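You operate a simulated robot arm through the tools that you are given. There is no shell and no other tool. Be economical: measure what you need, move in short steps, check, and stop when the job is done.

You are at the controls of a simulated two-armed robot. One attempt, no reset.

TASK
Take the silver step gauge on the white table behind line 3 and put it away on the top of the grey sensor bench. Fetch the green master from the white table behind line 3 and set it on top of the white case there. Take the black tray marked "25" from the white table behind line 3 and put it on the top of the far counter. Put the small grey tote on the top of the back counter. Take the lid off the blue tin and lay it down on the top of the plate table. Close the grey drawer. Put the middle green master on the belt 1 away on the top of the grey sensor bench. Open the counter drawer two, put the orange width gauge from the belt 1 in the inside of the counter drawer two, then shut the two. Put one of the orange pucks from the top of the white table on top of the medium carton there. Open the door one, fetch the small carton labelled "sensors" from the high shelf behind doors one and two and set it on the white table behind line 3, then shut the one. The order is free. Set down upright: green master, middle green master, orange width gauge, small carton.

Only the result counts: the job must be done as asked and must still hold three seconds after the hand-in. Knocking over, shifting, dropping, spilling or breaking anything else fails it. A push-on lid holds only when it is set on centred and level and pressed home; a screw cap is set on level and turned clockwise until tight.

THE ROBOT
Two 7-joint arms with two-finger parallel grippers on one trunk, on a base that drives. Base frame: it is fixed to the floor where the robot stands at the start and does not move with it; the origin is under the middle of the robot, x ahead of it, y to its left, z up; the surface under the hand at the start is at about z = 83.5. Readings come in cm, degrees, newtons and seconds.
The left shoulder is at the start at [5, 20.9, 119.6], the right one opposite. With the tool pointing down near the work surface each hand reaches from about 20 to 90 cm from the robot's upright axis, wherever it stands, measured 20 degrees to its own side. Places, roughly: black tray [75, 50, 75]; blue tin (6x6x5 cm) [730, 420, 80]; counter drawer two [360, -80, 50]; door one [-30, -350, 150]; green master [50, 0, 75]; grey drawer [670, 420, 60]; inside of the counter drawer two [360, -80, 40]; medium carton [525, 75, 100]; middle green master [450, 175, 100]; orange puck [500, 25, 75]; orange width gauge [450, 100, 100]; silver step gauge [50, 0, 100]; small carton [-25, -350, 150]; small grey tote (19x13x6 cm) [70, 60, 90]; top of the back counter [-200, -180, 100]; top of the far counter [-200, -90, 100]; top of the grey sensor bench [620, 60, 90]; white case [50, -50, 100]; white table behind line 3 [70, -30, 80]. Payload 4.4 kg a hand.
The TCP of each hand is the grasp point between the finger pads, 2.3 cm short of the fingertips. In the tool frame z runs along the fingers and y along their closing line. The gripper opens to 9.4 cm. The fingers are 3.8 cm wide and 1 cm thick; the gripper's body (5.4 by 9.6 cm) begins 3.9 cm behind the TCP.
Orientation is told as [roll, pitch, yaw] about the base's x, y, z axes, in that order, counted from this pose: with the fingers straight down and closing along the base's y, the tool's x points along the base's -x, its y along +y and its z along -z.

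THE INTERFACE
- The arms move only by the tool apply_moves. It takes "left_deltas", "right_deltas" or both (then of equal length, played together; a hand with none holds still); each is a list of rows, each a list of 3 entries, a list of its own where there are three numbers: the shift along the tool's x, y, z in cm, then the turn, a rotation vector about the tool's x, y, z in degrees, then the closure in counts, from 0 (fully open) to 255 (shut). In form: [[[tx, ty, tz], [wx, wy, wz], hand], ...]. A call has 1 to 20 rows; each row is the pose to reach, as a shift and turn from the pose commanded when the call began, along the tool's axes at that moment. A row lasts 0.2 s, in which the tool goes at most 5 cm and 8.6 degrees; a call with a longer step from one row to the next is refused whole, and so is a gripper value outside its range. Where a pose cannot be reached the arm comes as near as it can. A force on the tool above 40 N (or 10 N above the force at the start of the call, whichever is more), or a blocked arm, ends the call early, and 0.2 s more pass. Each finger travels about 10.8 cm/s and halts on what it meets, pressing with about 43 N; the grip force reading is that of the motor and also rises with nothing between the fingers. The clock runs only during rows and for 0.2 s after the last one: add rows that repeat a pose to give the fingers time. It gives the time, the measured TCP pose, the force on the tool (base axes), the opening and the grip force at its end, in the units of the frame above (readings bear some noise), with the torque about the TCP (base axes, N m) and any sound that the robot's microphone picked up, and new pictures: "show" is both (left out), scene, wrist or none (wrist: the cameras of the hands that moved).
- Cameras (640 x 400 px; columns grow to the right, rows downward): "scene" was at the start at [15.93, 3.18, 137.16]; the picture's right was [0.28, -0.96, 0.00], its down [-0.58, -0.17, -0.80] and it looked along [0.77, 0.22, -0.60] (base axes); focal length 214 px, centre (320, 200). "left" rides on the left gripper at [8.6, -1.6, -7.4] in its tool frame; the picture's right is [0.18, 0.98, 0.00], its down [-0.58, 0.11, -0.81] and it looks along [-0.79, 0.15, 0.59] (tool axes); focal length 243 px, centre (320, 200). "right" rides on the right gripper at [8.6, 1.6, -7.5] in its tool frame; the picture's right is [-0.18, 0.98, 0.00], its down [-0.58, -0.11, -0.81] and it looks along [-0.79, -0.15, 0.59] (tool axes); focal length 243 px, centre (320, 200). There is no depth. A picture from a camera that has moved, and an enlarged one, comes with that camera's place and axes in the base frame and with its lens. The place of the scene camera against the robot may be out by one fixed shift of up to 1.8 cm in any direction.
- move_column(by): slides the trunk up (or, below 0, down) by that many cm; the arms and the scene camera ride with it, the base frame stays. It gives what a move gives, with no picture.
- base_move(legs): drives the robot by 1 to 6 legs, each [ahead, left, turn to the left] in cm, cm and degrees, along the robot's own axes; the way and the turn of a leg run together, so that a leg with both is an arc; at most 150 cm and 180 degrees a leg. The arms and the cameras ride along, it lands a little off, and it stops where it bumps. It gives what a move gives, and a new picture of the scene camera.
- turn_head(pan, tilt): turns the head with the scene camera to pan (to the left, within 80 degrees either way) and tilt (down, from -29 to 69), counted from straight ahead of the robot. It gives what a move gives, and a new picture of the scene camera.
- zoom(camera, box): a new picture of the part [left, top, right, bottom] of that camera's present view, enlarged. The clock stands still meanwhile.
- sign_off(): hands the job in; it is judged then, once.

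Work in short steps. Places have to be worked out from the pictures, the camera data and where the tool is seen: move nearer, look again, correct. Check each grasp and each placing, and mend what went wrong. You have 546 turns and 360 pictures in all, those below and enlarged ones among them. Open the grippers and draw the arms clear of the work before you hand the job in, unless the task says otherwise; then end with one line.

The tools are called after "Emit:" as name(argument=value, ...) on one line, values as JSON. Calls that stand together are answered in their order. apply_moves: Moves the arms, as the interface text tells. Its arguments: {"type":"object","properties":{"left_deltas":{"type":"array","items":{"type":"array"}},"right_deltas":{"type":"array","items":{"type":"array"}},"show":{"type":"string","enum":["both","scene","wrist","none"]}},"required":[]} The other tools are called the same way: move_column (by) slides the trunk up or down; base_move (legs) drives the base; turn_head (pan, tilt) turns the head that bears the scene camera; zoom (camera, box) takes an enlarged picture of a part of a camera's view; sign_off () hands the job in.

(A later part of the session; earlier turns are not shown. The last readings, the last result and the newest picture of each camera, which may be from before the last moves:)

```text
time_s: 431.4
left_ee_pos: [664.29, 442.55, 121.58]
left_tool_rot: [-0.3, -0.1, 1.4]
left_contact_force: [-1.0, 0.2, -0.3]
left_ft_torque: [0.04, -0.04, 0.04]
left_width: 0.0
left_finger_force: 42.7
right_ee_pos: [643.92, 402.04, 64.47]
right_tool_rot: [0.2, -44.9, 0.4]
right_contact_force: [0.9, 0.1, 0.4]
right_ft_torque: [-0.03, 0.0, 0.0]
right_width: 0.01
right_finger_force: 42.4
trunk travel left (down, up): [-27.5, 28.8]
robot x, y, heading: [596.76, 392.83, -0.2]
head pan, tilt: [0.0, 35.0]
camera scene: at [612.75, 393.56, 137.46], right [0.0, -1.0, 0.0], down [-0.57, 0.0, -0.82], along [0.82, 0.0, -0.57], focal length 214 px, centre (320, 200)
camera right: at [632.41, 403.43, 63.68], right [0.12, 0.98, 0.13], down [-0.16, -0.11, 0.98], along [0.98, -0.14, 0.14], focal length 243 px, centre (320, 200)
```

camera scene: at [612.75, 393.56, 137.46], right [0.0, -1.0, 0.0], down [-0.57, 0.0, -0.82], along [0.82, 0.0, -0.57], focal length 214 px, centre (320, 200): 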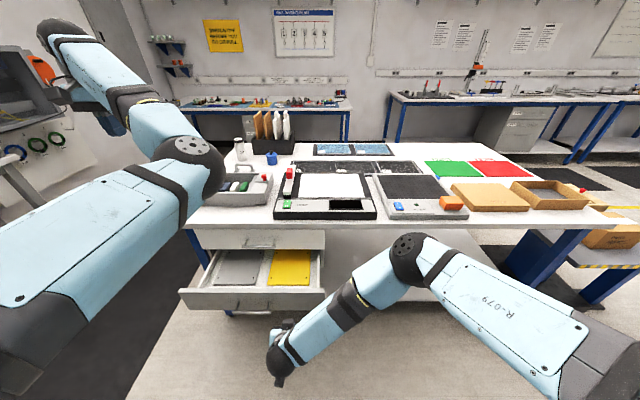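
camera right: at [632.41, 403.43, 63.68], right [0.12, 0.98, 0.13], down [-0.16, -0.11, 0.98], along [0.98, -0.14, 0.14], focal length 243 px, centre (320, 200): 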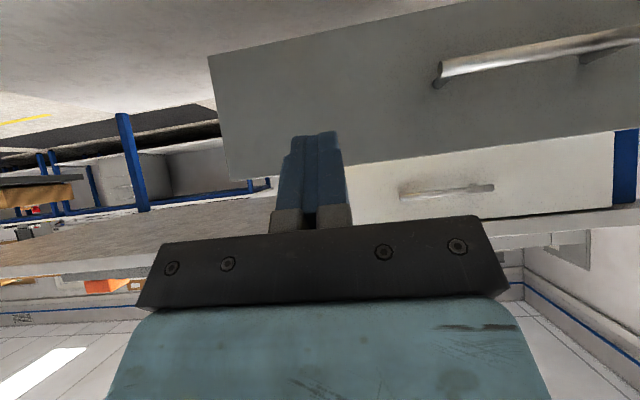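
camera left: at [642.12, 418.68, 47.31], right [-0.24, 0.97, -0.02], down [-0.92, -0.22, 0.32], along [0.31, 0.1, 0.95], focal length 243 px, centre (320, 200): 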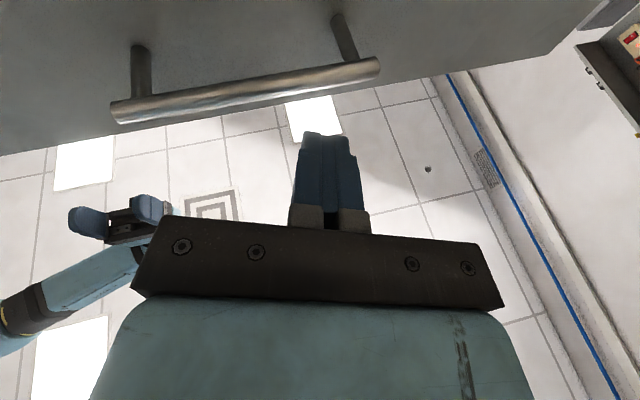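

The front spans z≈52.6–63.8 and y≥392, so I lower 5 more and push forward along +x.

Emit:
apply_moves(right_deltas=[[[1.8, 0, 1.8], [0, 0, 0], 255], [[3.6, 0, 3.6], [0, 0, 0], 255], [[1.6, 0, 5.6], [0, 0, 0], 255], [[-0.4, 0, 7.6], [0, 0, 0], 255], [[-2.4, 0, 9.6], [0, 0, 0], 255], [[-4.2, 0, 11.4], [0, 0, 0], 255], [[-6, 0, 13.2], [0, 0, 0], 255], [[-7.8, 0, 15], [0, 0, 0], 255], [[-9.6, 0, 16.8], [0, 0, 0], 255], [[-11.4, 0, 18.6], [0, 0, 0], 255], [[-13.2, 0, 20.4], [0, 0, 0], 255], [[-15, 0, 22.2], [0, 0, 0], 255], [[-16.8, 0, 24], [0, 0, 0], 255], [[-18.6, 0, 25.8], [0, 0, 0], 255]], show="both")

```text
time_s: 434.4
left_ee_pos: [664.5, 442.42, 121.61]
left_tool_rot: [-0.2, -0.1, 1.4]
left_contact_force: [1.3, 0.0, -0.8]
left_ft_torque: [0.02, 0.01, -0.01]
left_width: 0.0
left_finger_force: 42.9
right_ee_pos: [670.4, 398.69, 60.41]
right_tool_rot: [0.4, -44.6, 0.5]
right_contact_force: [0.6, -0.7, -0.7]
right_ft_torque: [-0.02, 0.01, 0.01]
right_width: 0.0
right_finger_force: 42.3
right hand out of reach, approached as far as the arm can: row 11, 12, 13, 14
trunk travel left (down, up): [-27.5, 28.8]
robot x, y, heading: [596.1, 392.49, 0.4]
head pan, tilt: [0.0, 35.0]
camera scene: at [612.78, 393.45, 137.44], right [0.0, -1.0, 0.0], down [-0.57, 0.0, -0.82], along [0.82, 0.0, -0.57], focal length 214 px, centre (320, 200)
camera right: at [658.89, 399.97, 59.83], right [0.12, 0.98, 0.13], down [-0.15, -0.12, 0.98], along [0.98, -0.14, 0.13], focal length 243 px, centre (320, 200)
```

scene: 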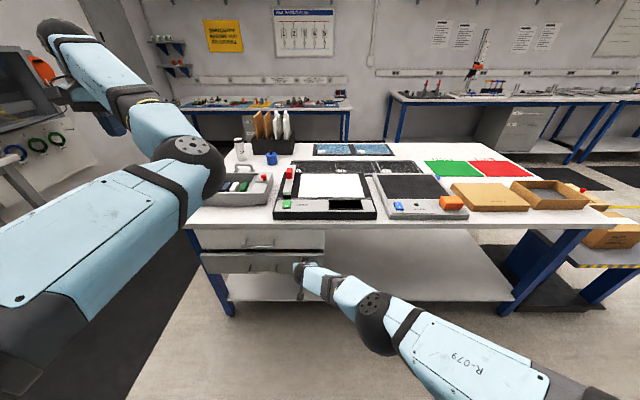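
right: 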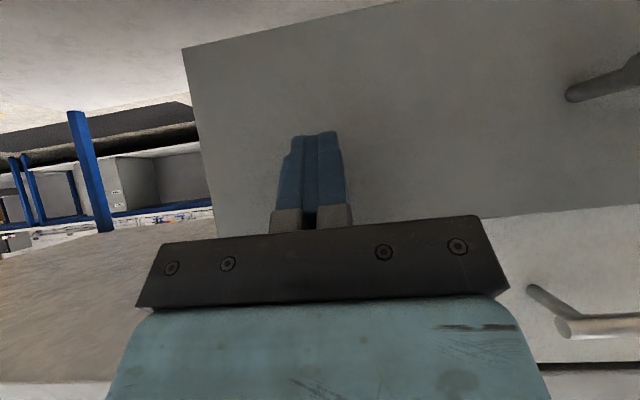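

Nearly closed; the arm is at full reach. I drive the base 8 ahead to carry the push on.

Emit:
base_move(legs=[[8, 0, 0]])

Emit:
zoom(camera="scene", box=[170, 190, 350, 320])

```text
time_s: 435.3
left_ee_pos: [668.95, 442.23, 121.61]
left_tool_rot: [-0.3, -0.2, 1.1]
left_contact_force: [1.2, 0.5, -0.6]
left_ft_torque: [0.01, 0.01, -0.01]
left_width: 0.01
left_finger_force: 41.8
right_ee_pos: [673.98, 398.96, 60.01]
right_tool_rot: [0.8, -43.7, 0.0]
right_contact_force: [-35.2, -5.5, 30.5]
right_ft_torque: [0.24, -0.87, -0.19]
right_width: 0.0
right_finger_force: 42.5
trunk travel left (down, up): [-27.5, 28.8]
robot x, y, heading: [601.19, 392.62, 0.3]
head pan, tilt: [0.0, 35.0]
stopped in leg 1: the force on the tool passed its limit at 345 N (the readings are from after the stop); the commanded pose is now the measured one
camera scene: at [617.1, 393.43, 137.44], right [0.0, -1.0, 0.0], down [-0.57, 0.0, -0.82], along [0.82, 0.0, -0.57], focal length 214 px, centre (320, 200)
```

scene: 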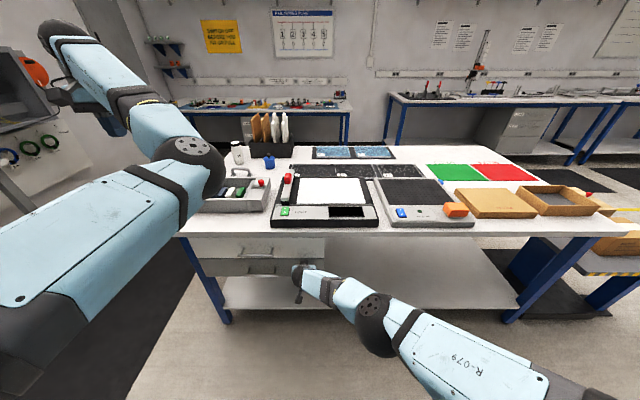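

```text
3.08 times, centred on (260, 255) of scene
camera zoom: at [617.1, 393.43, 137.44], right [0.0, -1.0, 0.0], down [-0.57, 0.0, -0.82], along [0.82, 0.0, -0.57], focal length 660 px, centre (505, 31)
```

zoom: 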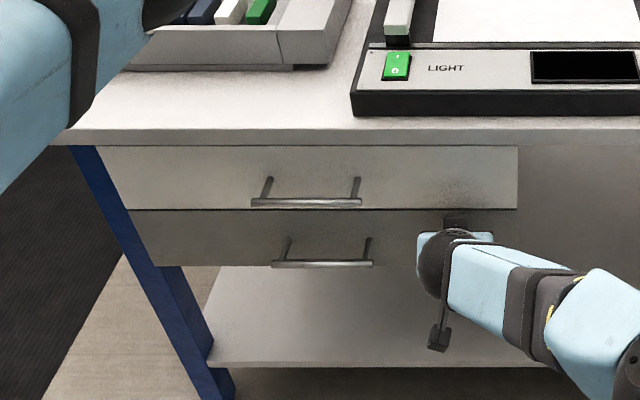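

The drawer is flush with its neighbour: closed. I back off 12 and raise the right hand clear.

Emit:
base_move(legs=[[-14, 0, 0]])

Emit:
apply_moves(right_deltas=[[[-1, 0, -4.5], [0, 0, 0], 255], [[-4, 0, -7.5], [0, 0, 0], 200], [[-7, 0, -10.5], [0, 0, 0], 100], [[-10, 0, -13.5], [0, 0, 0], 0], [[-13, 0, -16.5], [0, 0, 0], 0], [[-16, 0, -19.5], [0, 0, 0], 0], [[-19, 0, -22.5], [0, 0, 0], 0], [[-22, 0, -25.5], [0, 0, 0], 0], [[-25, 0, -28.5], [0, 0, 0], 0], [[-28, 0, -31.5], [0, 0, 0], 0]], show="scene")

```text
time_s: 436.7
left_ee_pos: [655.0, 442.25, 121.41]
left_tool_rot: [-0.3, 0.0, 1.2]
left_contact_force: [-0.9, -0.1, -0.1]
left_ft_torque: [-0.01, -0.01, -0.02]
left_width: 0.01
left_finger_force: 42.7
right_ee_pos: [660.13, 398.91, 59.91]
right_tool_rot: [0.6, -43.7, 0.1]
right_contact_force: [-0.5, -0.5, 0.0]
right_ft_torque: [-0.01, -0.03, 0.02]
right_width: 0.0
right_finger_force: 42.3
trunk travel left (down, up): [-27.5, 28.8]
robot x, y, heading: [587.07, 392.52, 0.0]
head pan, tilt: [0.0, 35.0]
camera scene: at [603.31, 393.52, 137.46], right [0.0, -1.0, 0.0], down [-0.57, 0.0, -0.82], along [0.82, 0.0, -0.57], focal length 214 px, centre (320, 200)
```

scene: 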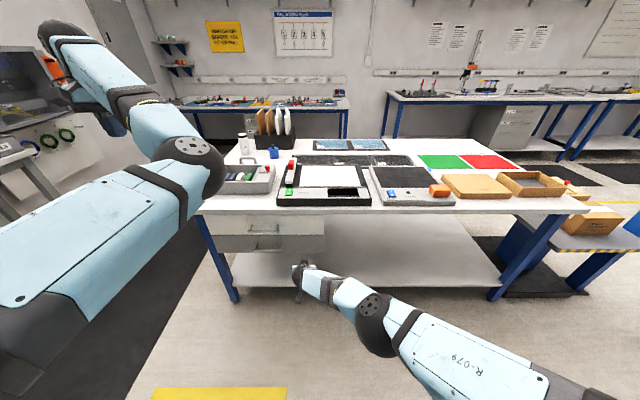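

```text
time_s: 438.9
left_ee_pos: [655.08, 442.14, 121.49]
left_tool_rot: [-0.3, -0.1, 1.2]
left_contact_force: [-0.3, 0.0, -0.3]
left_ft_torque: [-0.01, -0.02, 0.04]
left_width: 0.0
left_finger_force: 42.5
right_ee_pos: [658.62, 398.56, 101.89]
right_tool_rot: [0.7, -43.6, 0.2]
right_contact_force: [0.3, 0.4, -1.1]
right_ft_torque: [-0.02, 0.01, 0.02]
right_width: 9.42
right_finger_force: 0.1
trunk travel left (down, up): [-27.5, 28.8]
robot x, y, heading: [587.22, 392.9, -0.1]
head pan, tilt: [0.0, 35.0]
camera scene: at [603.3, 393.52, 137.46], right [0.0, -1.0, 0.0], down [-0.57, 0.0, -0.82], along [0.82, 0.0, -0.57], focal length 214 px, centre (320, 200)
```

scene: 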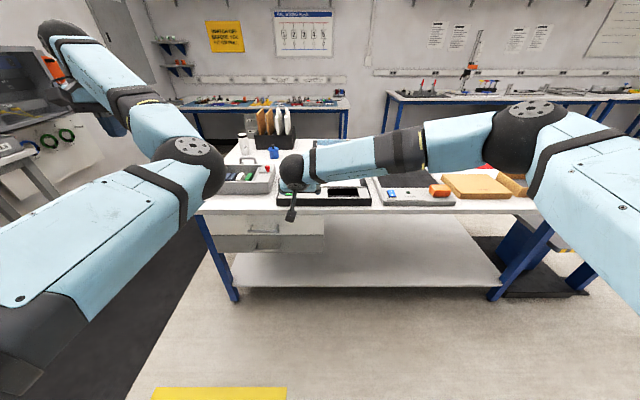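

Drawer stays shut. I move left 28 and ahead 40 to reach the blue tin with the right hand.

Emit:
base_move(legs=[[0, 28, 0], [38, 0, 0]])

Emit:
zoom(camera="right", box=[0, 0, 640, 400])

```text
time_s: 443.9
left_ee_pos: [693.03, 470.86, 121.48]
left_tool_rot: [-0.3, 0.0, 1.4]
left_contact_force: [0.4, -0.4, 0.9]
left_ft_torque: [0.0, 0.04, 0.01]
left_width: 0.02
left_finger_force: 43.0
right_ee_pos: [696.67, 427.12, 101.9]
right_tool_rot: [0.8, -43.6, 0.3]
right_contact_force: [0.5, -0.5, -0.1]
right_ft_torque: [0.01, 0.01, 0.0]
right_width: 9.4
right_finger_force: 0.0
trunk travel left (down, up): [-27.5, 28.8]
robot x, y, heading: [624.94, 420.82, 0.2]
head pan, tilt: [0.0, 35.0]
camera scene: at [641.53, 421.83, 137.45], right [0.0, -1.0, 0.0], down [-0.57, 0.0, -0.82], along [0.82, 0.0, -0.57], focal length 214 px, centre (320, 200)
```

scene: 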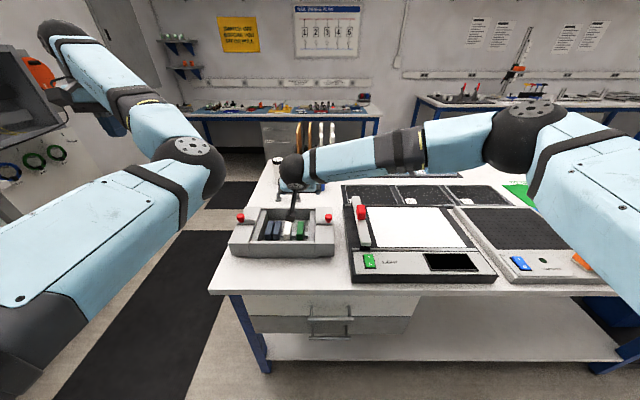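

```text
1.00 times, centred on (320, 200) of right (not enlarged: the box is as wide or as high as the picture)
camera zoom: at [685.25, 428.48, 101.43], right [0.12, 0.98, 0.14], down [-0.13, -0.12, 0.98], along [0.98, -0.14, 0.12], focal length 243 px, centre (320, 200)
```

zoom: 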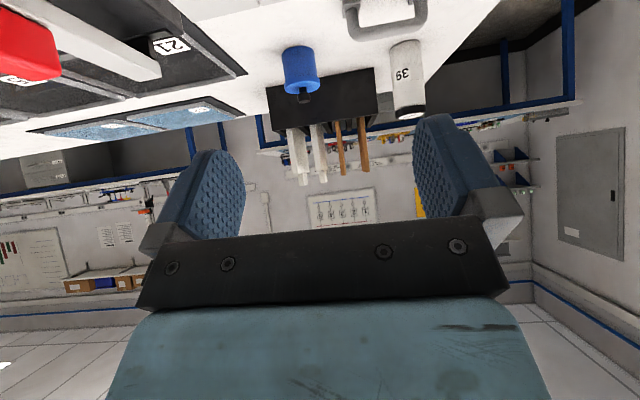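

I enlarge the tin from the wrist camera.

Emit:
zoom(camera="right", box=[250, 20, 370, 120])

Emit:
zoom(camera="scene", box=[240, 150, 400, 270])

```text
4.00 times, centred on (310, 70) of right
camera zoom: at [685.25, 428.48, 101.43], right [0.12, 0.98, 0.14], down [-0.13, -0.12, 0.98], along [0.98, -0.14, 0.12], focal length 970 px, centre (360, 720)
```

zoom: 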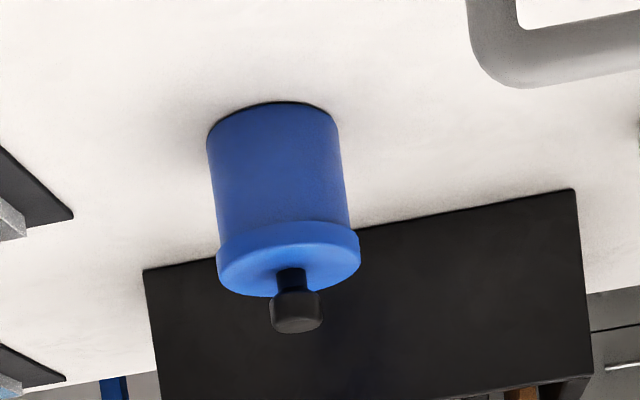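

```text
3.33 times, centred on (320, 210) of scene
camera zoom: at [641.53, 421.83, 137.45], right [0.0, -1.0, 0.0], down [-0.57, 0.0, -0.82], along [0.82, 0.0, -0.57], focal length 715 px, centre (320, 167)
```

zoom: 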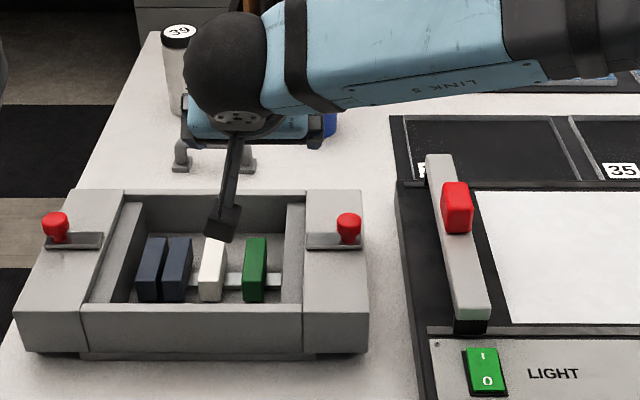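

The tin is at about [731.7,421.5], bottom z≈79.5, knob top ≈88.5; the strip in front of the tool tray (x≈678–691) is free for the lid. I move the base 15 ahead and 12 left.

Emit:
base_move(legs=[[0, 12, 0], [15, 0, 0]])

Emit:
zoom(camera="right", box=[0, 0, 640, 400])

```text
time_s: 446.6
left_ee_pos: [707.93, 483.05, 121.44]
left_tool_rot: [-0.3, -0.1, 1.4]
left_contact_force: [0.4, -0.2, 0.1]
left_ft_torque: [0.02, -0.04, 0.0]
left_width: 0.0
left_finger_force: 42.9
right_ee_pos: [711.63, 439.25, 101.95]
right_tool_rot: [0.7, -43.5, 0.4]
right_contact_force: [0.1, -0.4, 0.7]
right_ft_torque: [0.02, -0.04, 0.02]
right_width: 9.41
right_finger_force: 0.0
trunk travel left (down, up): [-27.5, 28.8]
robot x, y, heading: [639.94, 433.03, 0.6]
head pan, tilt: [0.0, 35.0]
camera scene: at [656.41, 433.93, 137.45], right [0.01, -1.0, 0.0], down [-0.57, 0.0, -0.82], along [0.82, 0.0, -0.57], focal length 214 px, centre (320, 200)
```

scene: 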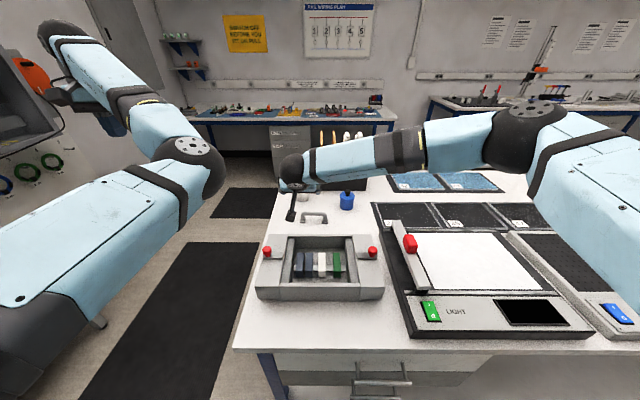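

```text
1.00 times, centred on (320, 200) of right (not enlarged: the box is as wide or as high as the picture)
camera zoom: at [700.11, 440.63, 101.44], right [0.12, 0.98, 0.14], down [-0.13, -0.12, 0.98], along [0.98, -0.13, 0.12], focal length 243 px, centre (320, 200)
```

zoom: 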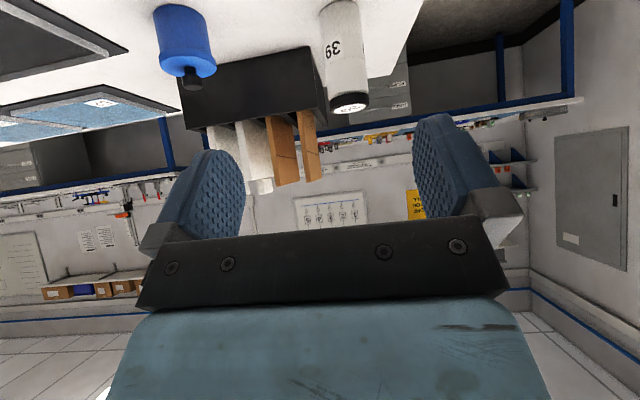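

Knob tip triangulates to [732.4,421.3,88.1]. I bring the right hand over it at z≈93.

Emit:
apply_moves(right_deltas=[[[0, -4.5, 0], [0, 0, 0], 60], [[0, -9, 0], [0, 0, 0], 60], [[-1, -13.5, 1], [0, 0, 0], 60], [[-4, -17, 4], [0, 0, 0], 60], [[-7, -18, 8], [0, 0, 0], 60], [[-10, -18, 12], [0, 0, 0], 60], [[-11.5, -18, 15.5], [0, 0, 0], 60], [[-10.5, -18, 18.5], [0, 0, 0], 60], [[-9.3, -18, 20.5], [0, 0, 0], 60]], show="wrist")

```text
refused: row 4 steps farther than a row can; nothing moved
```

Emit:
apply_moves(right_deltas=[[[0, -4.5, 0], [0, 0, 0], 60], [[0, -9, 0], [0, 0, 0], 60], [[-1, -13, 1], [0, 0, 0], 60], [[-3, -16, 3.5], [0, 0, 0], 60], [[-5, -18, 6.5], [0, 0, 0], 60], [[-8, -18, 10], [0, 0, 0], 60], [[-10, -18, 14], [0, 0, 0], 60], [[-10, -18, 18], [0, 0, 0], 60], [[-9.3, -18, 20.5], [0, 0, 0], 60]], show="wrist")

```text
time_s: 448.6
left_ee_pos: [707.92, 483.0, 121.15]
left_tool_rot: [-0.3, 0.0, 1.5]
left_contact_force: [0.2, -0.6, -0.5]
left_ft_torque: [0.01, -0.01, 0.02]
left_width: 0.0
left_finger_force: 42.8
right_ee_pos: [732.78, 421.67, 93.51]
right_tool_rot: [0.6, -43.7, 0.4]
right_contact_force: [0.1, -0.6, -0.5]
right_ft_torque: [-0.01, -0.01, -0.04]
right_width: 7.2
right_finger_force: 0.0
trunk travel left (down, up): [-27.5, 28.8]
robot x, y, heading: [640.25, 433.06, 0.4]
head pan, tilt: [0.0, 35.0]
camera right: at [721.27, 422.89, 92.91], right [0.12, 0.98, 0.14], down [-0.13, -0.12, 0.98], along [0.98, -0.13, 0.12], focal length 243 px, centre (320, 200)
```

right: 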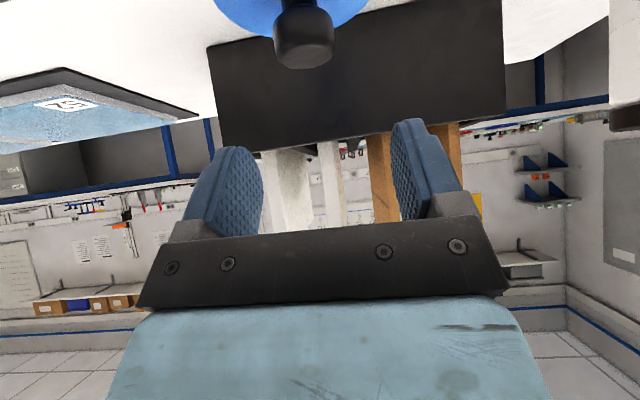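

Centred on the knob. I go down to z≈88.8 and close on it.

Emit:
apply_moves(right_deltas=[[[2, -0.2, 1.4], [0, 0, 0], 60], [[3.8, -0.2, 2.85], [0, 0, 0], 60], [[3.8, -0.2, 2.85], [0, 0, 0], 160], [[3.8, -0.2, 2.85], [0, 0, 0], 255], [[3.8, -0.2, 2.85], [0, 0, 0], 255], [[3.8, -0.2, 2.85], [0, 0, 0], 255]], show="wrist")

```text
time_s: 450.0
left_ee_pos: [707.74, 482.96, 121.46]
left_tool_rot: [-0.4, -0.2, 1.6]
left_contact_force: [0.0, 0.2, -0.1]
left_ft_torque: [-0.01, -0.01, 0.02]
left_width: 0.0
left_finger_force: 42.4
right_ee_pos: [731.81, 421.67, 88.98]
right_tool_rot: [0.7, -43.8, 0.6]
right_contact_force: [1.2, 10.1, 12.4]
right_ft_torque: [0.36, -0.04, 0.0]
right_width: 2.25
right_finger_force: 43.2
trunk travel left (down, up): [-27.5, 28.8]
robot x, y, heading: [639.92, 432.8, 0.4]
head pan, tilt: [0.0, 35.0]
camera right: at [720.31, 423.01, 88.45], right [0.12, 0.98, 0.14], down [-0.14, -0.12, 0.98], along [0.98, -0.13, 0.12], focal length 243 px, centre (320, 200)
```

right: 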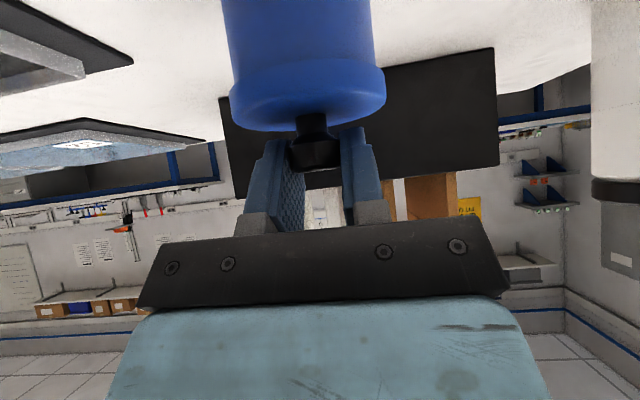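

The knob is held (2.25). I pull straight up in small steps.

Emit:
apply_moves(right_deltas=[[[-0.2, 0.2, -0.2], [0, 0, 0], 255], [[-0.5, 0.2, -0.5], [0, 0, 0], 255], [[-0.9, 0.2, -0.9], [0, 0, 0], 255], [[-1.4, 0.2, -1.4], [0, 0, 0], 255], [[-2.1, 0.2, -2.2], [0, 0, 0], 255], [[-3.5, 0.2, -3.6], [0, 0, 0], 255]], show="wrist")

```text
time_s: 451.4
left_ee_pos: [707.79, 483.02, 121.53]
left_tool_rot: [-0.3, 0.0, 1.5]
left_contact_force: [-0.6, 0.1, -0.5]
left_ft_torque: [0.03, 0.03, 0.0]
left_width: 0.0
left_finger_force: 42.2
right_ee_pos: [732.0, 421.65, 93.72]
right_tool_rot: [0.7, -43.6, 0.4]
right_contact_force: [0.6, 0.5, -0.5]
right_ft_torque: [0.02, -0.01, -0.01]
right_width: 2.24
right_finger_force: 42.9
trunk travel left (down, up): [-27.5, 28.8]
robot x, y, heading: [639.84, 433.26, 0.4]
head pan, tilt: [0.0, 35.0]
heard: snap
camera right: at [720.43, 422.98, 93.18], right [0.12, 0.98, 0.14], down [-0.13, -0.12, 0.98], along [0.98, -0.13, 0.12], focal length 243 px, centre (320, 200)
```

right: 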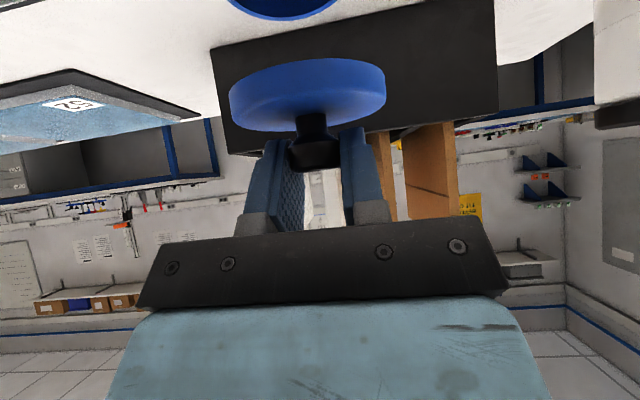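

Snap — the lid is off. I lift it higher and back the base 34 so it can be laid on the free strip at the table's front.

Emit:
apply_moves(right_deltas=[[[-2.8, 0, -2.9], [0, 0, 0], 255], [[-5.6, 0, -5.8], [0, 0, 0], 255], [[-7, 0, -7.2], [0, 0, 0], 255]], show="none")

Emit:
base_move(legs=[[-34, 0, -0.4]])

```text
time_s: 452.2
left_ee_pos: [707.94, 482.85, 121.41]
left_tool_rot: [-0.3, 0.0, 1.5]
left_contact_force: [0.3, -0.5, 0.1]
left_ft_torque: [0.0, 0.02, 0.05]
left_width: 0.02
left_finger_force: 42.6
right_ee_pos: [732.06, 421.55, 103.72]
right_tool_rot: [0.7, -43.6, 0.3]
right_contact_force: [0.5, -0.8, -0.6]
right_ft_torque: [0.0, -0.02, 0.01]
right_width: 2.22
right_finger_force: 43.1
trunk travel left (down, up): [-27.5, 28.8]
robot x, y, heading: [640.05, 433.28, 0.5]
head pan, tilt: [0.0, 35.0]
```

```text
time_s: 454.4
left_ee_pos: [673.98, 482.63, 121.44]
left_tool_rot: [-0.4, 0.0, 1.2]
left_contact_force: [0.3, 0.5, -0.8]
left_ft_torque: [0.0, -0.02, 0.02]
left_width: 0.03
left_finger_force: 42.4
right_ee_pos: [697.8, 421.04, 103.8]
right_tool_rot: [0.8, -43.6, 0.1]
right_contact_force: [0.2, 0.0, -0.6]
right_ft_torque: [0.01, 0.0, 0.01]
right_width: 2.2
right_finger_force: 42.9
trunk travel left (down, up): [-27.5, 28.8]
robot x, y, heading: [605.44, 432.71, -0.2]
head pan, tilt: [0.0, 35.0]
camera scene: at [622.22, 433.77, 137.45], right [0.0, -1.0, 0.0], down [-0.57, 0.0, -0.82], along [0.82, 0.0, -0.57], focal length 214 px, centre (320, 200)
```

scene: 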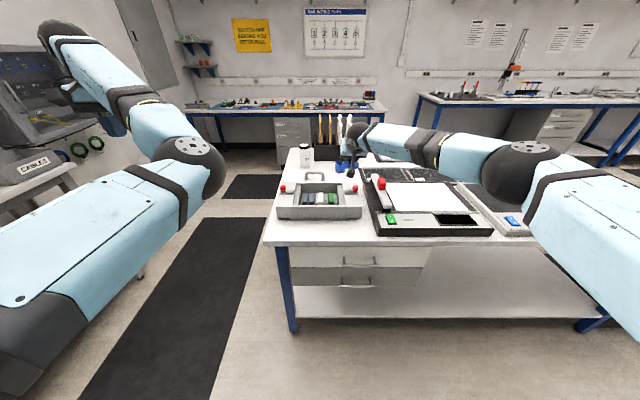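

I bring the lid to about [682.5,432] above the strip and lower to a few cm above.

Emit:
apply_moves(right_deltas=[[[2.8, 2.75, -2.65], [0, 0, 0], 255], [[5.6, 5.5, -5.3], [0, 0, 0], 255], [[8.3, 8.25, -7.95], [0, 0, 0], 255], [[11.1, 11, -10.6], [0, 0, 0], 255], [[13.9, 11, -7.7], [0, 0, 0], 255], [[16.6, 11, -4.8], [0, 0, 0], 255], [[19.4, 11, -1.9], [0, 0, 0], 255]], show="both")

```text
time_s: 456.0
left_ee_pos: [674.01, 482.59, 121.35]
left_tool_rot: [-0.2, 0.1, 1.3]
left_contact_force: [-0.2, 0.8, 0.3]
left_ft_torque: [0.04, -0.02, -0.03]
left_width: 0.0
left_finger_force: 42.3
right_ee_pos: [682.39, 432.08, 91.75]
right_tool_rot: [0.7, -43.5, 0.1]
right_contact_force: [-0.9, 0.1, -0.5]
right_ft_torque: [0.02, 0.03, 0.0]
right_width: 2.23
right_finger_force: 42.8
trunk travel left (down, up): [-27.5, 28.8]
robot x, y, heading: [606.17, 433.27, -0.1]
head pan, tilt: [0.0, 35.0]
camera scene: at [622.33, 433.76, 137.44], right [0.0, -1.0, 0.0], down [-0.57, 0.0, -0.82], along [0.82, 0.0, -0.57], focal length 214 px, centre (320, 200)
camera right: at [670.98, 433.34, 91.26], right [0.12, 0.98, 0.14], down [-0.13, -0.12, 0.98], along [0.98, -0.14, 0.12], focal length 243 px, centre (320, 200)
```

scene: 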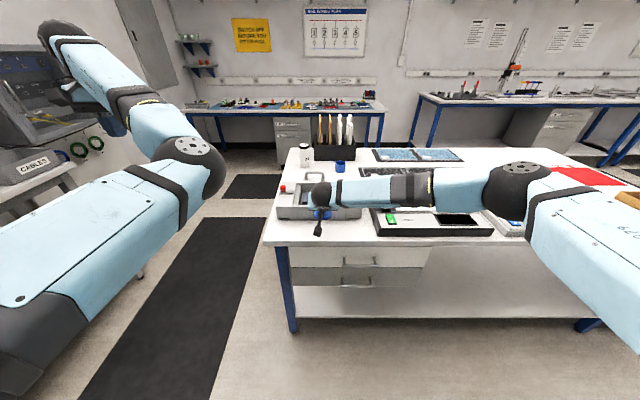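
right: 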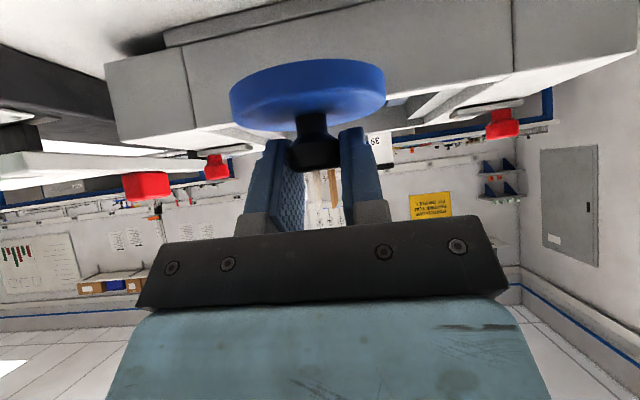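

The lid clears the tray (front x≈689) and the table edge (≈676.5). I lower gently.

Emit:
apply_moves(right_deltas=[[[2, 0, 2.1], [0, 0, 0], 255], [[3.6, 0, 3.8], [0, 0, 0], 255], [[4.3, 0, 4.5], [0, 0, 0], 255], [[4.7, 0, 4.9], [0, 0, 0], 255], [[5, 0, 5.2], [0, 0, 0], 255]], show="none")

```text
time_s: 457.2
left_ee_pos: [674.0, 482.6, 121.38]
left_tool_rot: [-0.3, 0.0, 1.2]
left_contact_force: [0.6, 0.1, 0.4]
left_ft_torque: [-0.01, 0.02, 0.02]
left_width: 0.0
left_finger_force: 42.3
right_ee_pos: [682.34, 432.07, 84.57]
right_tool_rot: [0.8, -43.6, 0.1]
right_contact_force: [0.3, 0.1, -0.1]
right_ft_torque: [0.03, 0.0, 0.0]
right_width: 2.2
right_finger_force: 42.9
trunk travel left (down, up): [-27.5, 28.8]
robot x, y, heading: [605.96, 433.22, 0.2]
head pan, tilt: [0.0, 35.0]
```

No contact yet; I continue in small steps.

Emit:
apply_moves(right_deltas=[[[0.2, 0, 0.2], [0, 0, 0], 255], [[0.4, 0, 0.4], [0, 0, 0], 255], [[0.6, 0, 0.6], [0, 0, 0], 255], [[0.8, 0, 0.8], [0, 0, 0], 255]], show="wrist")

```text
time_s: 458.2
left_ee_pos: [673.78, 482.59, 121.57]
left_tool_rot: [-0.3, -0.1, 1.3]
left_contact_force: [0.6, -0.1, -0.1]
left_ft_torque: [0.02, -0.03, 0.01]
left_width: 0.0
left_finger_force: 42.5
right_ee_pos: [682.25, 432.07, 84.0]
right_tool_rot: [0.7, -43.9, -0.1]
right_contact_force: [3.6, -0.3, 19.2]
right_ft_torque: [-0.37, 0.06, -0.02]
right_width: 2.21
right_finger_force: 43.0
trunk travel left (down, up): [-27.5, 28.8]
robot x, y, heading: [605.93, 433.06, 0.1]
head pan, tilt: [0.0, 35.0]
camera right: at [670.86, 433.44, 83.34], right [0.12, 0.98, 0.14], down [-0.14, -0.12, 0.98], along [0.98, -0.14, 0.12], focal length 243 px, centre (320, 200)
```

right: 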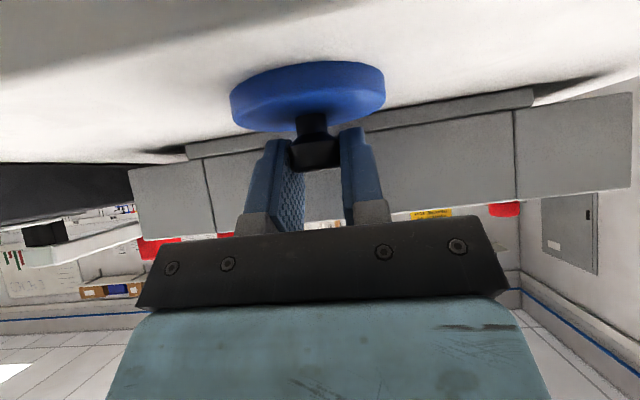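

Contact (19 N), lying flat. I release and withdraw up and back.

Emit:
apply_moves(right_deltas=[[[-0.2, 0, -0.2], [0, 0, 0], 200], [[-0.2, 0, -0.2], [0, 0, 0], 120], [[-0.2, 0, -0.2], [0, 0, 0], 60], [[-2, 0, -2.2], [0, 0, 0], 60], [[-5, 0, -5.3], [0, 0, 0], 60], [[-8, 0, -8.4], [0, 0, 0], 60], [[-11, 0, -11.5], [0, 0, 0], 60], [[-14, 0, -14.6], [0, 0, 0], 60]], show="both")

```text
time_s: 460.0
left_ee_pos: [673.92, 482.55, 121.4]
left_tool_rot: [-0.4, 0.0, 1.3]
left_contact_force: [-0.6, 1.0, -0.6]
left_ft_torque: [0.01, -0.03, 0.02]
left_width: 0.0
left_finger_force: 42.3
right_ee_pos: [682.22, 431.97, 103.68]
right_tool_rot: [0.7, -43.6, 0.0]
right_contact_force: [0.0, 0.7, 0.0]
right_ft_torque: [0.0, -0.04, 0.04]
right_width: 7.2
right_finger_force: 0.0
trunk travel left (down, up): [-27.5, 28.8]
robot x, y, heading: [605.72, 433.01, -0.1]
head pan, tilt: [0.0, 35.0]
camera scene: at [622.15, 433.78, 137.46], right [0.0, -1.0, 0.0], down [-0.57, 0.0, -0.82], along [0.82, 0.0, -0.57], focal length 214 px, centre (320, 200)
camera right: at [670.76, 433.28, 103.2], right [0.12, 0.98, 0.14], down [-0.13, -0.12, 0.98], along [0.98, -0.14, 0.12], focal length 243 px, centre (320, 200)
```

scene: 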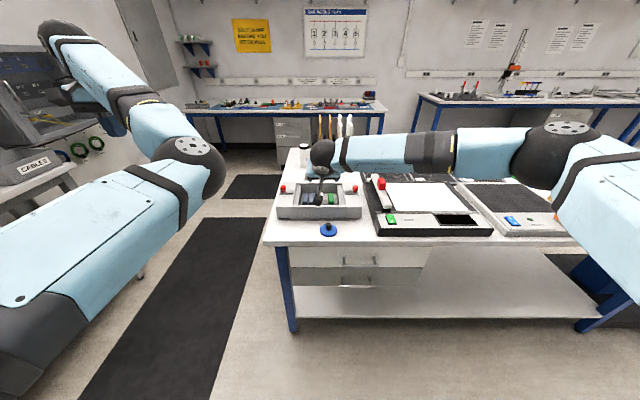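
right: 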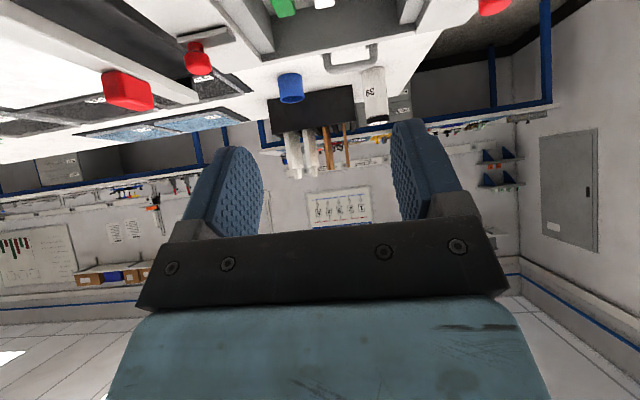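

The lid lies on the table and the tin is open. Now the width gauge: I raise the trunk, and drive back round towards the gap between lines 1 and 2 to see the way to the counter drawers.

Emit:
move_column(by=26)

Emit:
base_move(legs=[[0, -148, 0], [-38, 0, 0], [0, 0, -90], [28, 0, 0]])

```text
time_s: 462.7
left_ee_pos: [673.96, 482.67, 147.51]
left_tool_rot: [-0.3, 0.0, 1.4]
left_contact_force: [0.0, 0.1, 0.2]
left_ft_torque: [-0.01, 0.04, 0.03]
left_width: 0.0
left_finger_force: 42.2
right_ee_pos: [682.3, 431.92, 129.56]
right_tool_rot: [0.8, -43.6, 0.1]
right_contact_force: [-0.8, 0.5, -0.3]
right_ft_torque: [-0.02, 0.0, -0.01]
right_width: 7.2
right_finger_force: 0.0
trunk travel left (down, up): [-53.5, 2.8]
robot x, y, heading: [605.98, 432.88, 0.1]
head pan, tilt: [0.0, 35.0]
```

```text
time_s: 477.9
left_ee_pos: [637.1, 333.84, 147.59]
left_tool_rot: [-0.4, -0.1, 1.0]
left_contact_force: [-0.7, -0.3, -0.2]
left_ft_torque: [-0.03, -0.01, 0.01]
left_width: 0.01
left_finger_force: 42.5
right_ee_pos: [645.25, 282.96, 129.9]
right_tool_rot: [0.8, -43.8, -0.3]
right_contact_force: [-0.8, -0.3, -0.2]
right_ft_torque: [0.0, 0.0, 0.0]
right_width: 7.19
right_finger_force: 0.2
trunk travel left (down, up): [-53.5, 2.8]
robot x, y, heading: [568.83, 284.84, -0.0]
head pan, tilt: [0.0, 35.0]
stopped in leg 2: the robot was blocked; the commanded pose is now the measured one
camera scene: at [585.04, 285.28, 163.5], right [-0.01, -1.0, 0.0], down [-0.57, 0.0, -0.82], along [0.82, 0.0, -0.57], focal length 214 px, centre (320, 200)
```

scene: 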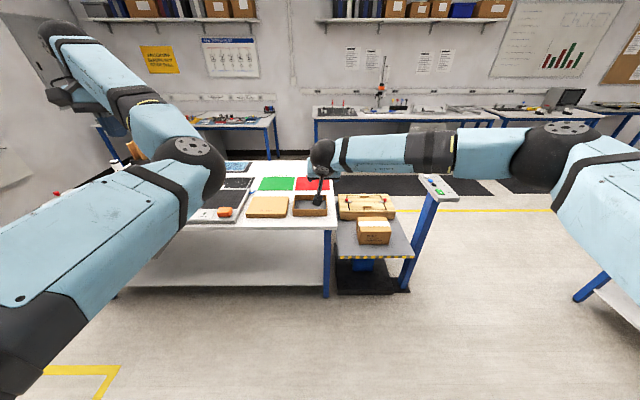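

Blocked just behind at the left table. I go 27 to the right first, then back and turn.

Emit:
base_move(legs=[[3, 0, 0], [0, -28, 0], [-30, 0, 0], [0, 0, -90], [0, -140, 0]])

Emit:
turn_head(pan=0, tilt=22)

```text
time_s: 498.9
left_ee_pos: [450.3, 188.71, 147.35]
left_tool_rot: [-0.4, 0.0, -89.4]
left_contact_force: [0.7, 0.4, 0.0]
left_ft_torque: [0.0, 0.0, 0.01]
left_width: 0.02
left_finger_force: 41.9
right_ee_pos: [399.39, 181.02, 129.65]
right_tool_rot: [0.7, -43.6, -90.4]
right_contact_force: [-0.2, -0.2, -0.1]
right_ft_torque: [0.0, 0.0, -0.01]
right_width: 7.21
right_finger_force: 0.1
trunk travel left (down, up): [-53.5, 2.8]
robot x, y, heading: [401.6, 257.65, -90.6]
head pan, tilt: [0.0, 35.0]
camera scene: at [401.96, 242.68, 163.45], right [-1.0, 0.01, 0.0], down [0.01, 0.57, -0.82], along [-0.01, -0.82, -0.57], focal length 214 px, centre (320, 200)
```

scene: 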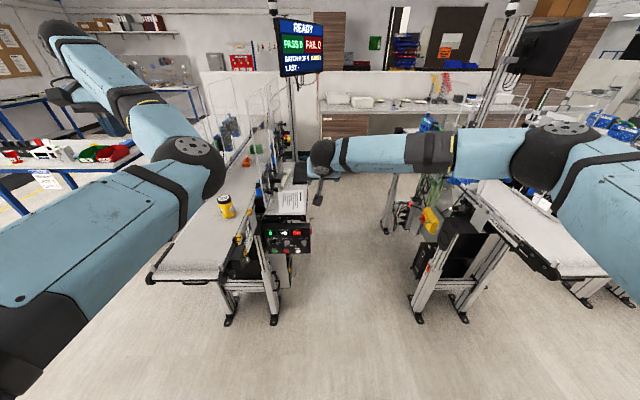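

```text
time_s: 499.7
left_ee_pos: [449.98, 188.86, 147.44]
left_tool_rot: [-0.3, 0.0, -89.4]
left_contact_force: [-0.1, 0.4, 0.0]
left_ft_torque: [-0.01, 0.0, -0.01]
left_width: 0.0
left_finger_force: 42.9
right_ee_pos: [399.36, 181.09, 129.71]
right_tool_rot: [0.7, -43.5, -90.6]
right_contact_force: [0.8, -0.6, 0.0]
right_ft_torque: [-0.01, 0.0, -0.04]
right_width: 7.19
right_finger_force: 0.1
trunk travel left (down, up): [-53.5, 2.8]
robot x, y, heading: [401.09, 257.32, -90.7]
head pan, tilt: [0.0, 22.0]
camera scene: at [401.94, 242.21, 165.51], right [-1.0, 0.01, 0.0], down [0.0, 0.38, -0.93], along [-0.01, -0.93, -0.38], focal length 214 px, centre (320, 200)
```

scene: 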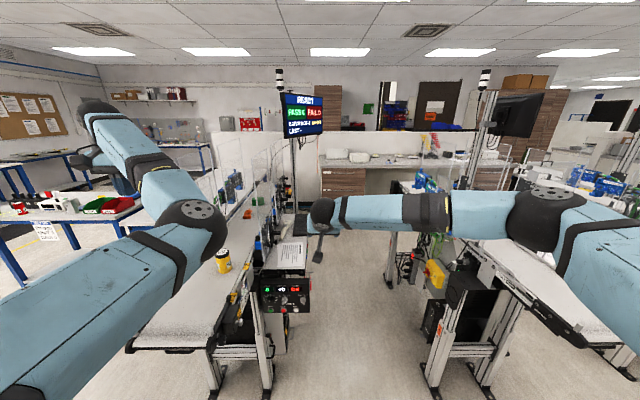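

The way to the counter is this gap between lines 1 and 2. I enlarge it to judge the width.

Emit:
zoom(camera="scene", box=[200, 90, 520, 290])

```text
2.00 times, centred on (360, 190) of scene
camera zoom: at [401.94, 242.21, 165.51], right [-1.0, 0.01, 0.0], down [0.0, 0.38, -0.93], along [-0.01, -0.93, -0.38], focal length 429 px, centre (240, 220)
```

zoom: 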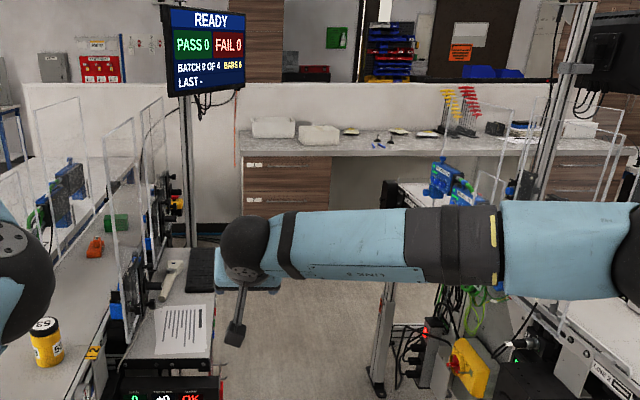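

The left hand hovers over belt 1's end; its camera looks along the belt, so I use it to see the gauge and guards.

Emit:
zoom(camera="left", box=[0, 0, 640, 400])

```text
1.00 times, centred on (320, 200) of left (not enlarged: the box is as wide or as high as the picture)
camera zoom: at [448.4, 197.31, 154.91], right [0.98, 0.19, -0.01], down [0.12, -0.58, 0.81], along [0.15, -0.79, -0.59], focal length 243 px, centre (320, 200)
```

zoom: 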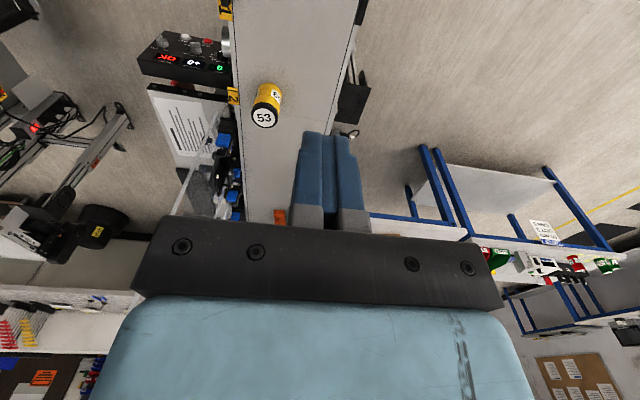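

The gauge is near [448.5,113] between clear guard panes; I want a view from the +x side. I drive back to x≈562, turn to face −x, and move down beside line 1.

Emit:
base_move(legs=[[0, 150, 0], [0, 14, 0], [0, 0, -90], [0, 85, 0]])

Emit:
turn_head(pan=18, tilt=28)

```text
time_s: 525.6
left_ee_pos: [494.62, 122.49, 147.39]
left_tool_rot: [-0.3, 0.0, -179.6]
left_contact_force: [-0.6, 0.2, 0.2]
left_ft_torque: [0.01, 0.03, -0.02]
left_width: 0.0
left_finger_force: 42.4
right_ee_pos: [487.14, 173.26, 129.64]
right_tool_rot: [0.6, -43.7, 179.1]
right_contact_force: [-0.1, 0.3, -0.5]
right_ft_torque: [-0.03, -0.02, 0.01]
right_width: 7.19
right_finger_force: 0.0
trunk travel left (down, up): [-53.5, 2.8]
robot x, y, heading: [563.61, 171.0, 179.0]
head pan, tilt: [0.0, 22.0]
camera scene: at [548.3, 172.05, 165.51], right [0.02, 1.0, 0.0], down [0.37, -0.01, -0.93], along [-0.93, 0.01, -0.37], focal length 214 px, centre (320, 200)
```

scene: 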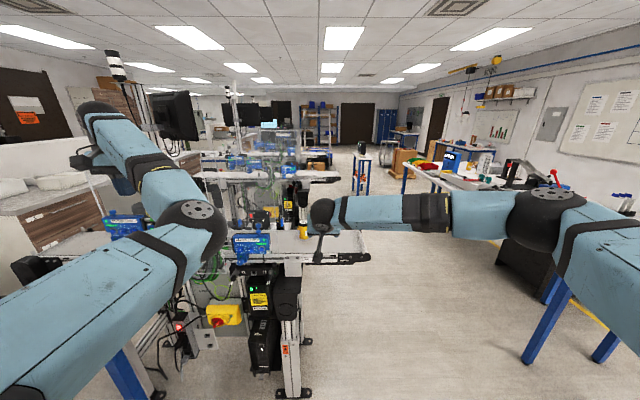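

```text
time_s: 526.4
left_ee_pos: [494.55, 122.49, 147.45]
left_tool_rot: [-0.4, 0.0, -179.7]
left_contact_force: [0.2, 0.1, -0.1]
left_ft_torque: [0.03, -0.01, 0.01]
left_width: 0.01
left_finger_force: 42.8
right_ee_pos: [487.06, 173.24, 129.53]
right_tool_rot: [0.7, -43.6, 179.2]
right_contact_force: [-0.7, -0.4, 0.3]
right_ft_torque: [-0.02, -0.02, 0.0]
right_width: 7.19
right_finger_force: 0.0
trunk travel left (down, up): [-53.5, 2.8]
robot x, y, heading: [563.32, 171.18, 179.2]
head pan, tilt: [18.0, 28.0]
camera scene: at [548.86, 169.19, 164.55], right [-0.29, 0.96, 0.0], down [0.45, 0.14, -0.88], along [-0.84, -0.26, -0.47], focal length 214 px, centre (320, 200)
```

scene: 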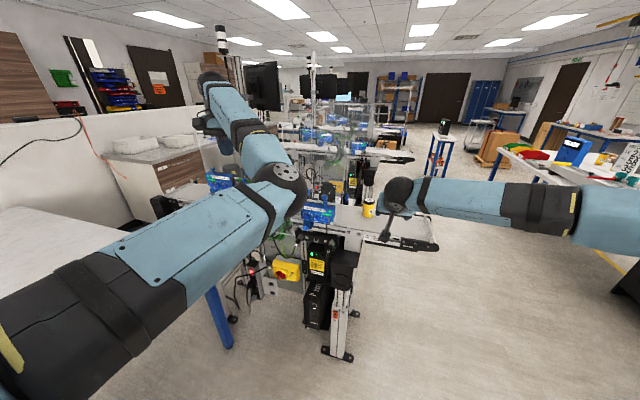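

The left wrist camera faces the stations; I look through it.

Emit:
zoom(camera="left", box=[0, 0, 640, 400])

```text
1.00 times, centred on (320, 200) of left (not enlarged: the box is as wide or as high as the picture)
camera zoom: at [503.18, 123.98, 154.9], right [0.19, -0.98, -0.01], down [-0.58, -0.12, 0.81], along [-0.79, -0.15, -0.59], focal length 243 px, centre (320, 200)
```

zoom: 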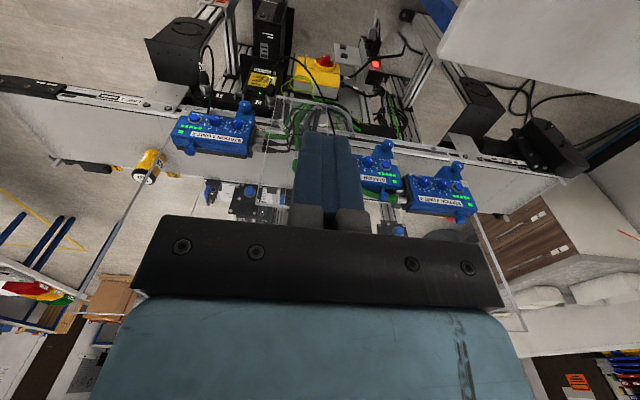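

The fingers hide the gauge; I shift the left hand 16 towards +y and look again.

Emit:
apply_moves(left_deltas=[[[0, -4, 0], [0, 0, 0], 255], [[0, -8, 0], [0, 0, 0], 255], [[0, -12, 0], [0, 0, 0], 255], [[0, -16, 0], [0, 0, 0], 255]], show="wrist")

Emit:
zoom(camera="left", box=[300, 80, 540, 250])

```text
time_s: 527.4
left_ee_pos: [490.63, 135.41, 147.81]
left_tool_rot: [-0.3, 0.1, -179.7]
left_contact_force: [0.8, 1.5, -0.9]
left_ft_torque: [-0.03, 0.03, -0.02]
left_width: 0.0
left_finger_force: 42.7
left hand out of reach, approached as far as the arm can: row 3, 4
right_ee_pos: [487.02, 173.26, 129.52]
right_tool_rot: [0.8, -43.6, 179.3]
right_contact_force: [0.1, -0.1, 1.0]
right_ft_torque: [-0.02, 0.03, 0.05]
right_width: 7.19
right_finger_force: 0.0
trunk travel left (down, up): [-53.5, 2.8]
robot x, y, heading: [563.68, 170.52, 179.0]
head pan, tilt: [18.0, 28.0]
camera left: at [499.21, 137.07, 155.29], right [0.19, -0.98, -0.01], down [-0.58, -0.12, 0.8], along [-0.79, -0.15, -0.59], focal length 243 px, centre (320, 200)
```

left: 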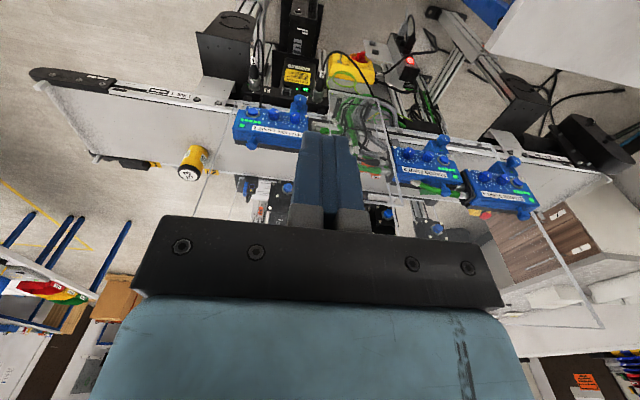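

```text
2.35 times, centred on (420, 165) of left
camera zoom: at [499.21, 137.07, 155.29], right [0.19, -0.98, -0.01], down [-0.58, -0.12, 0.8], along [-0.79, -0.15, -0.59], focal length 571 px, centre (85, 282)
```

zoom: 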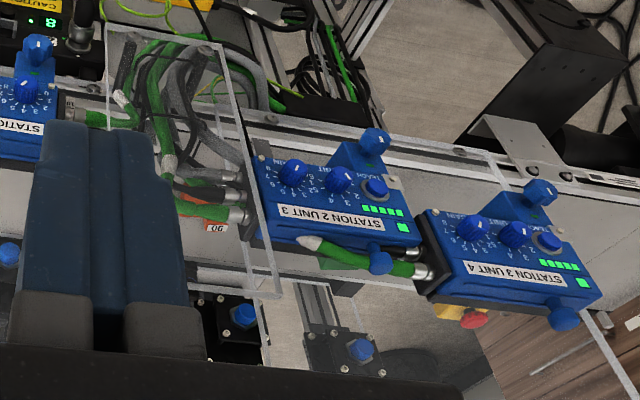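

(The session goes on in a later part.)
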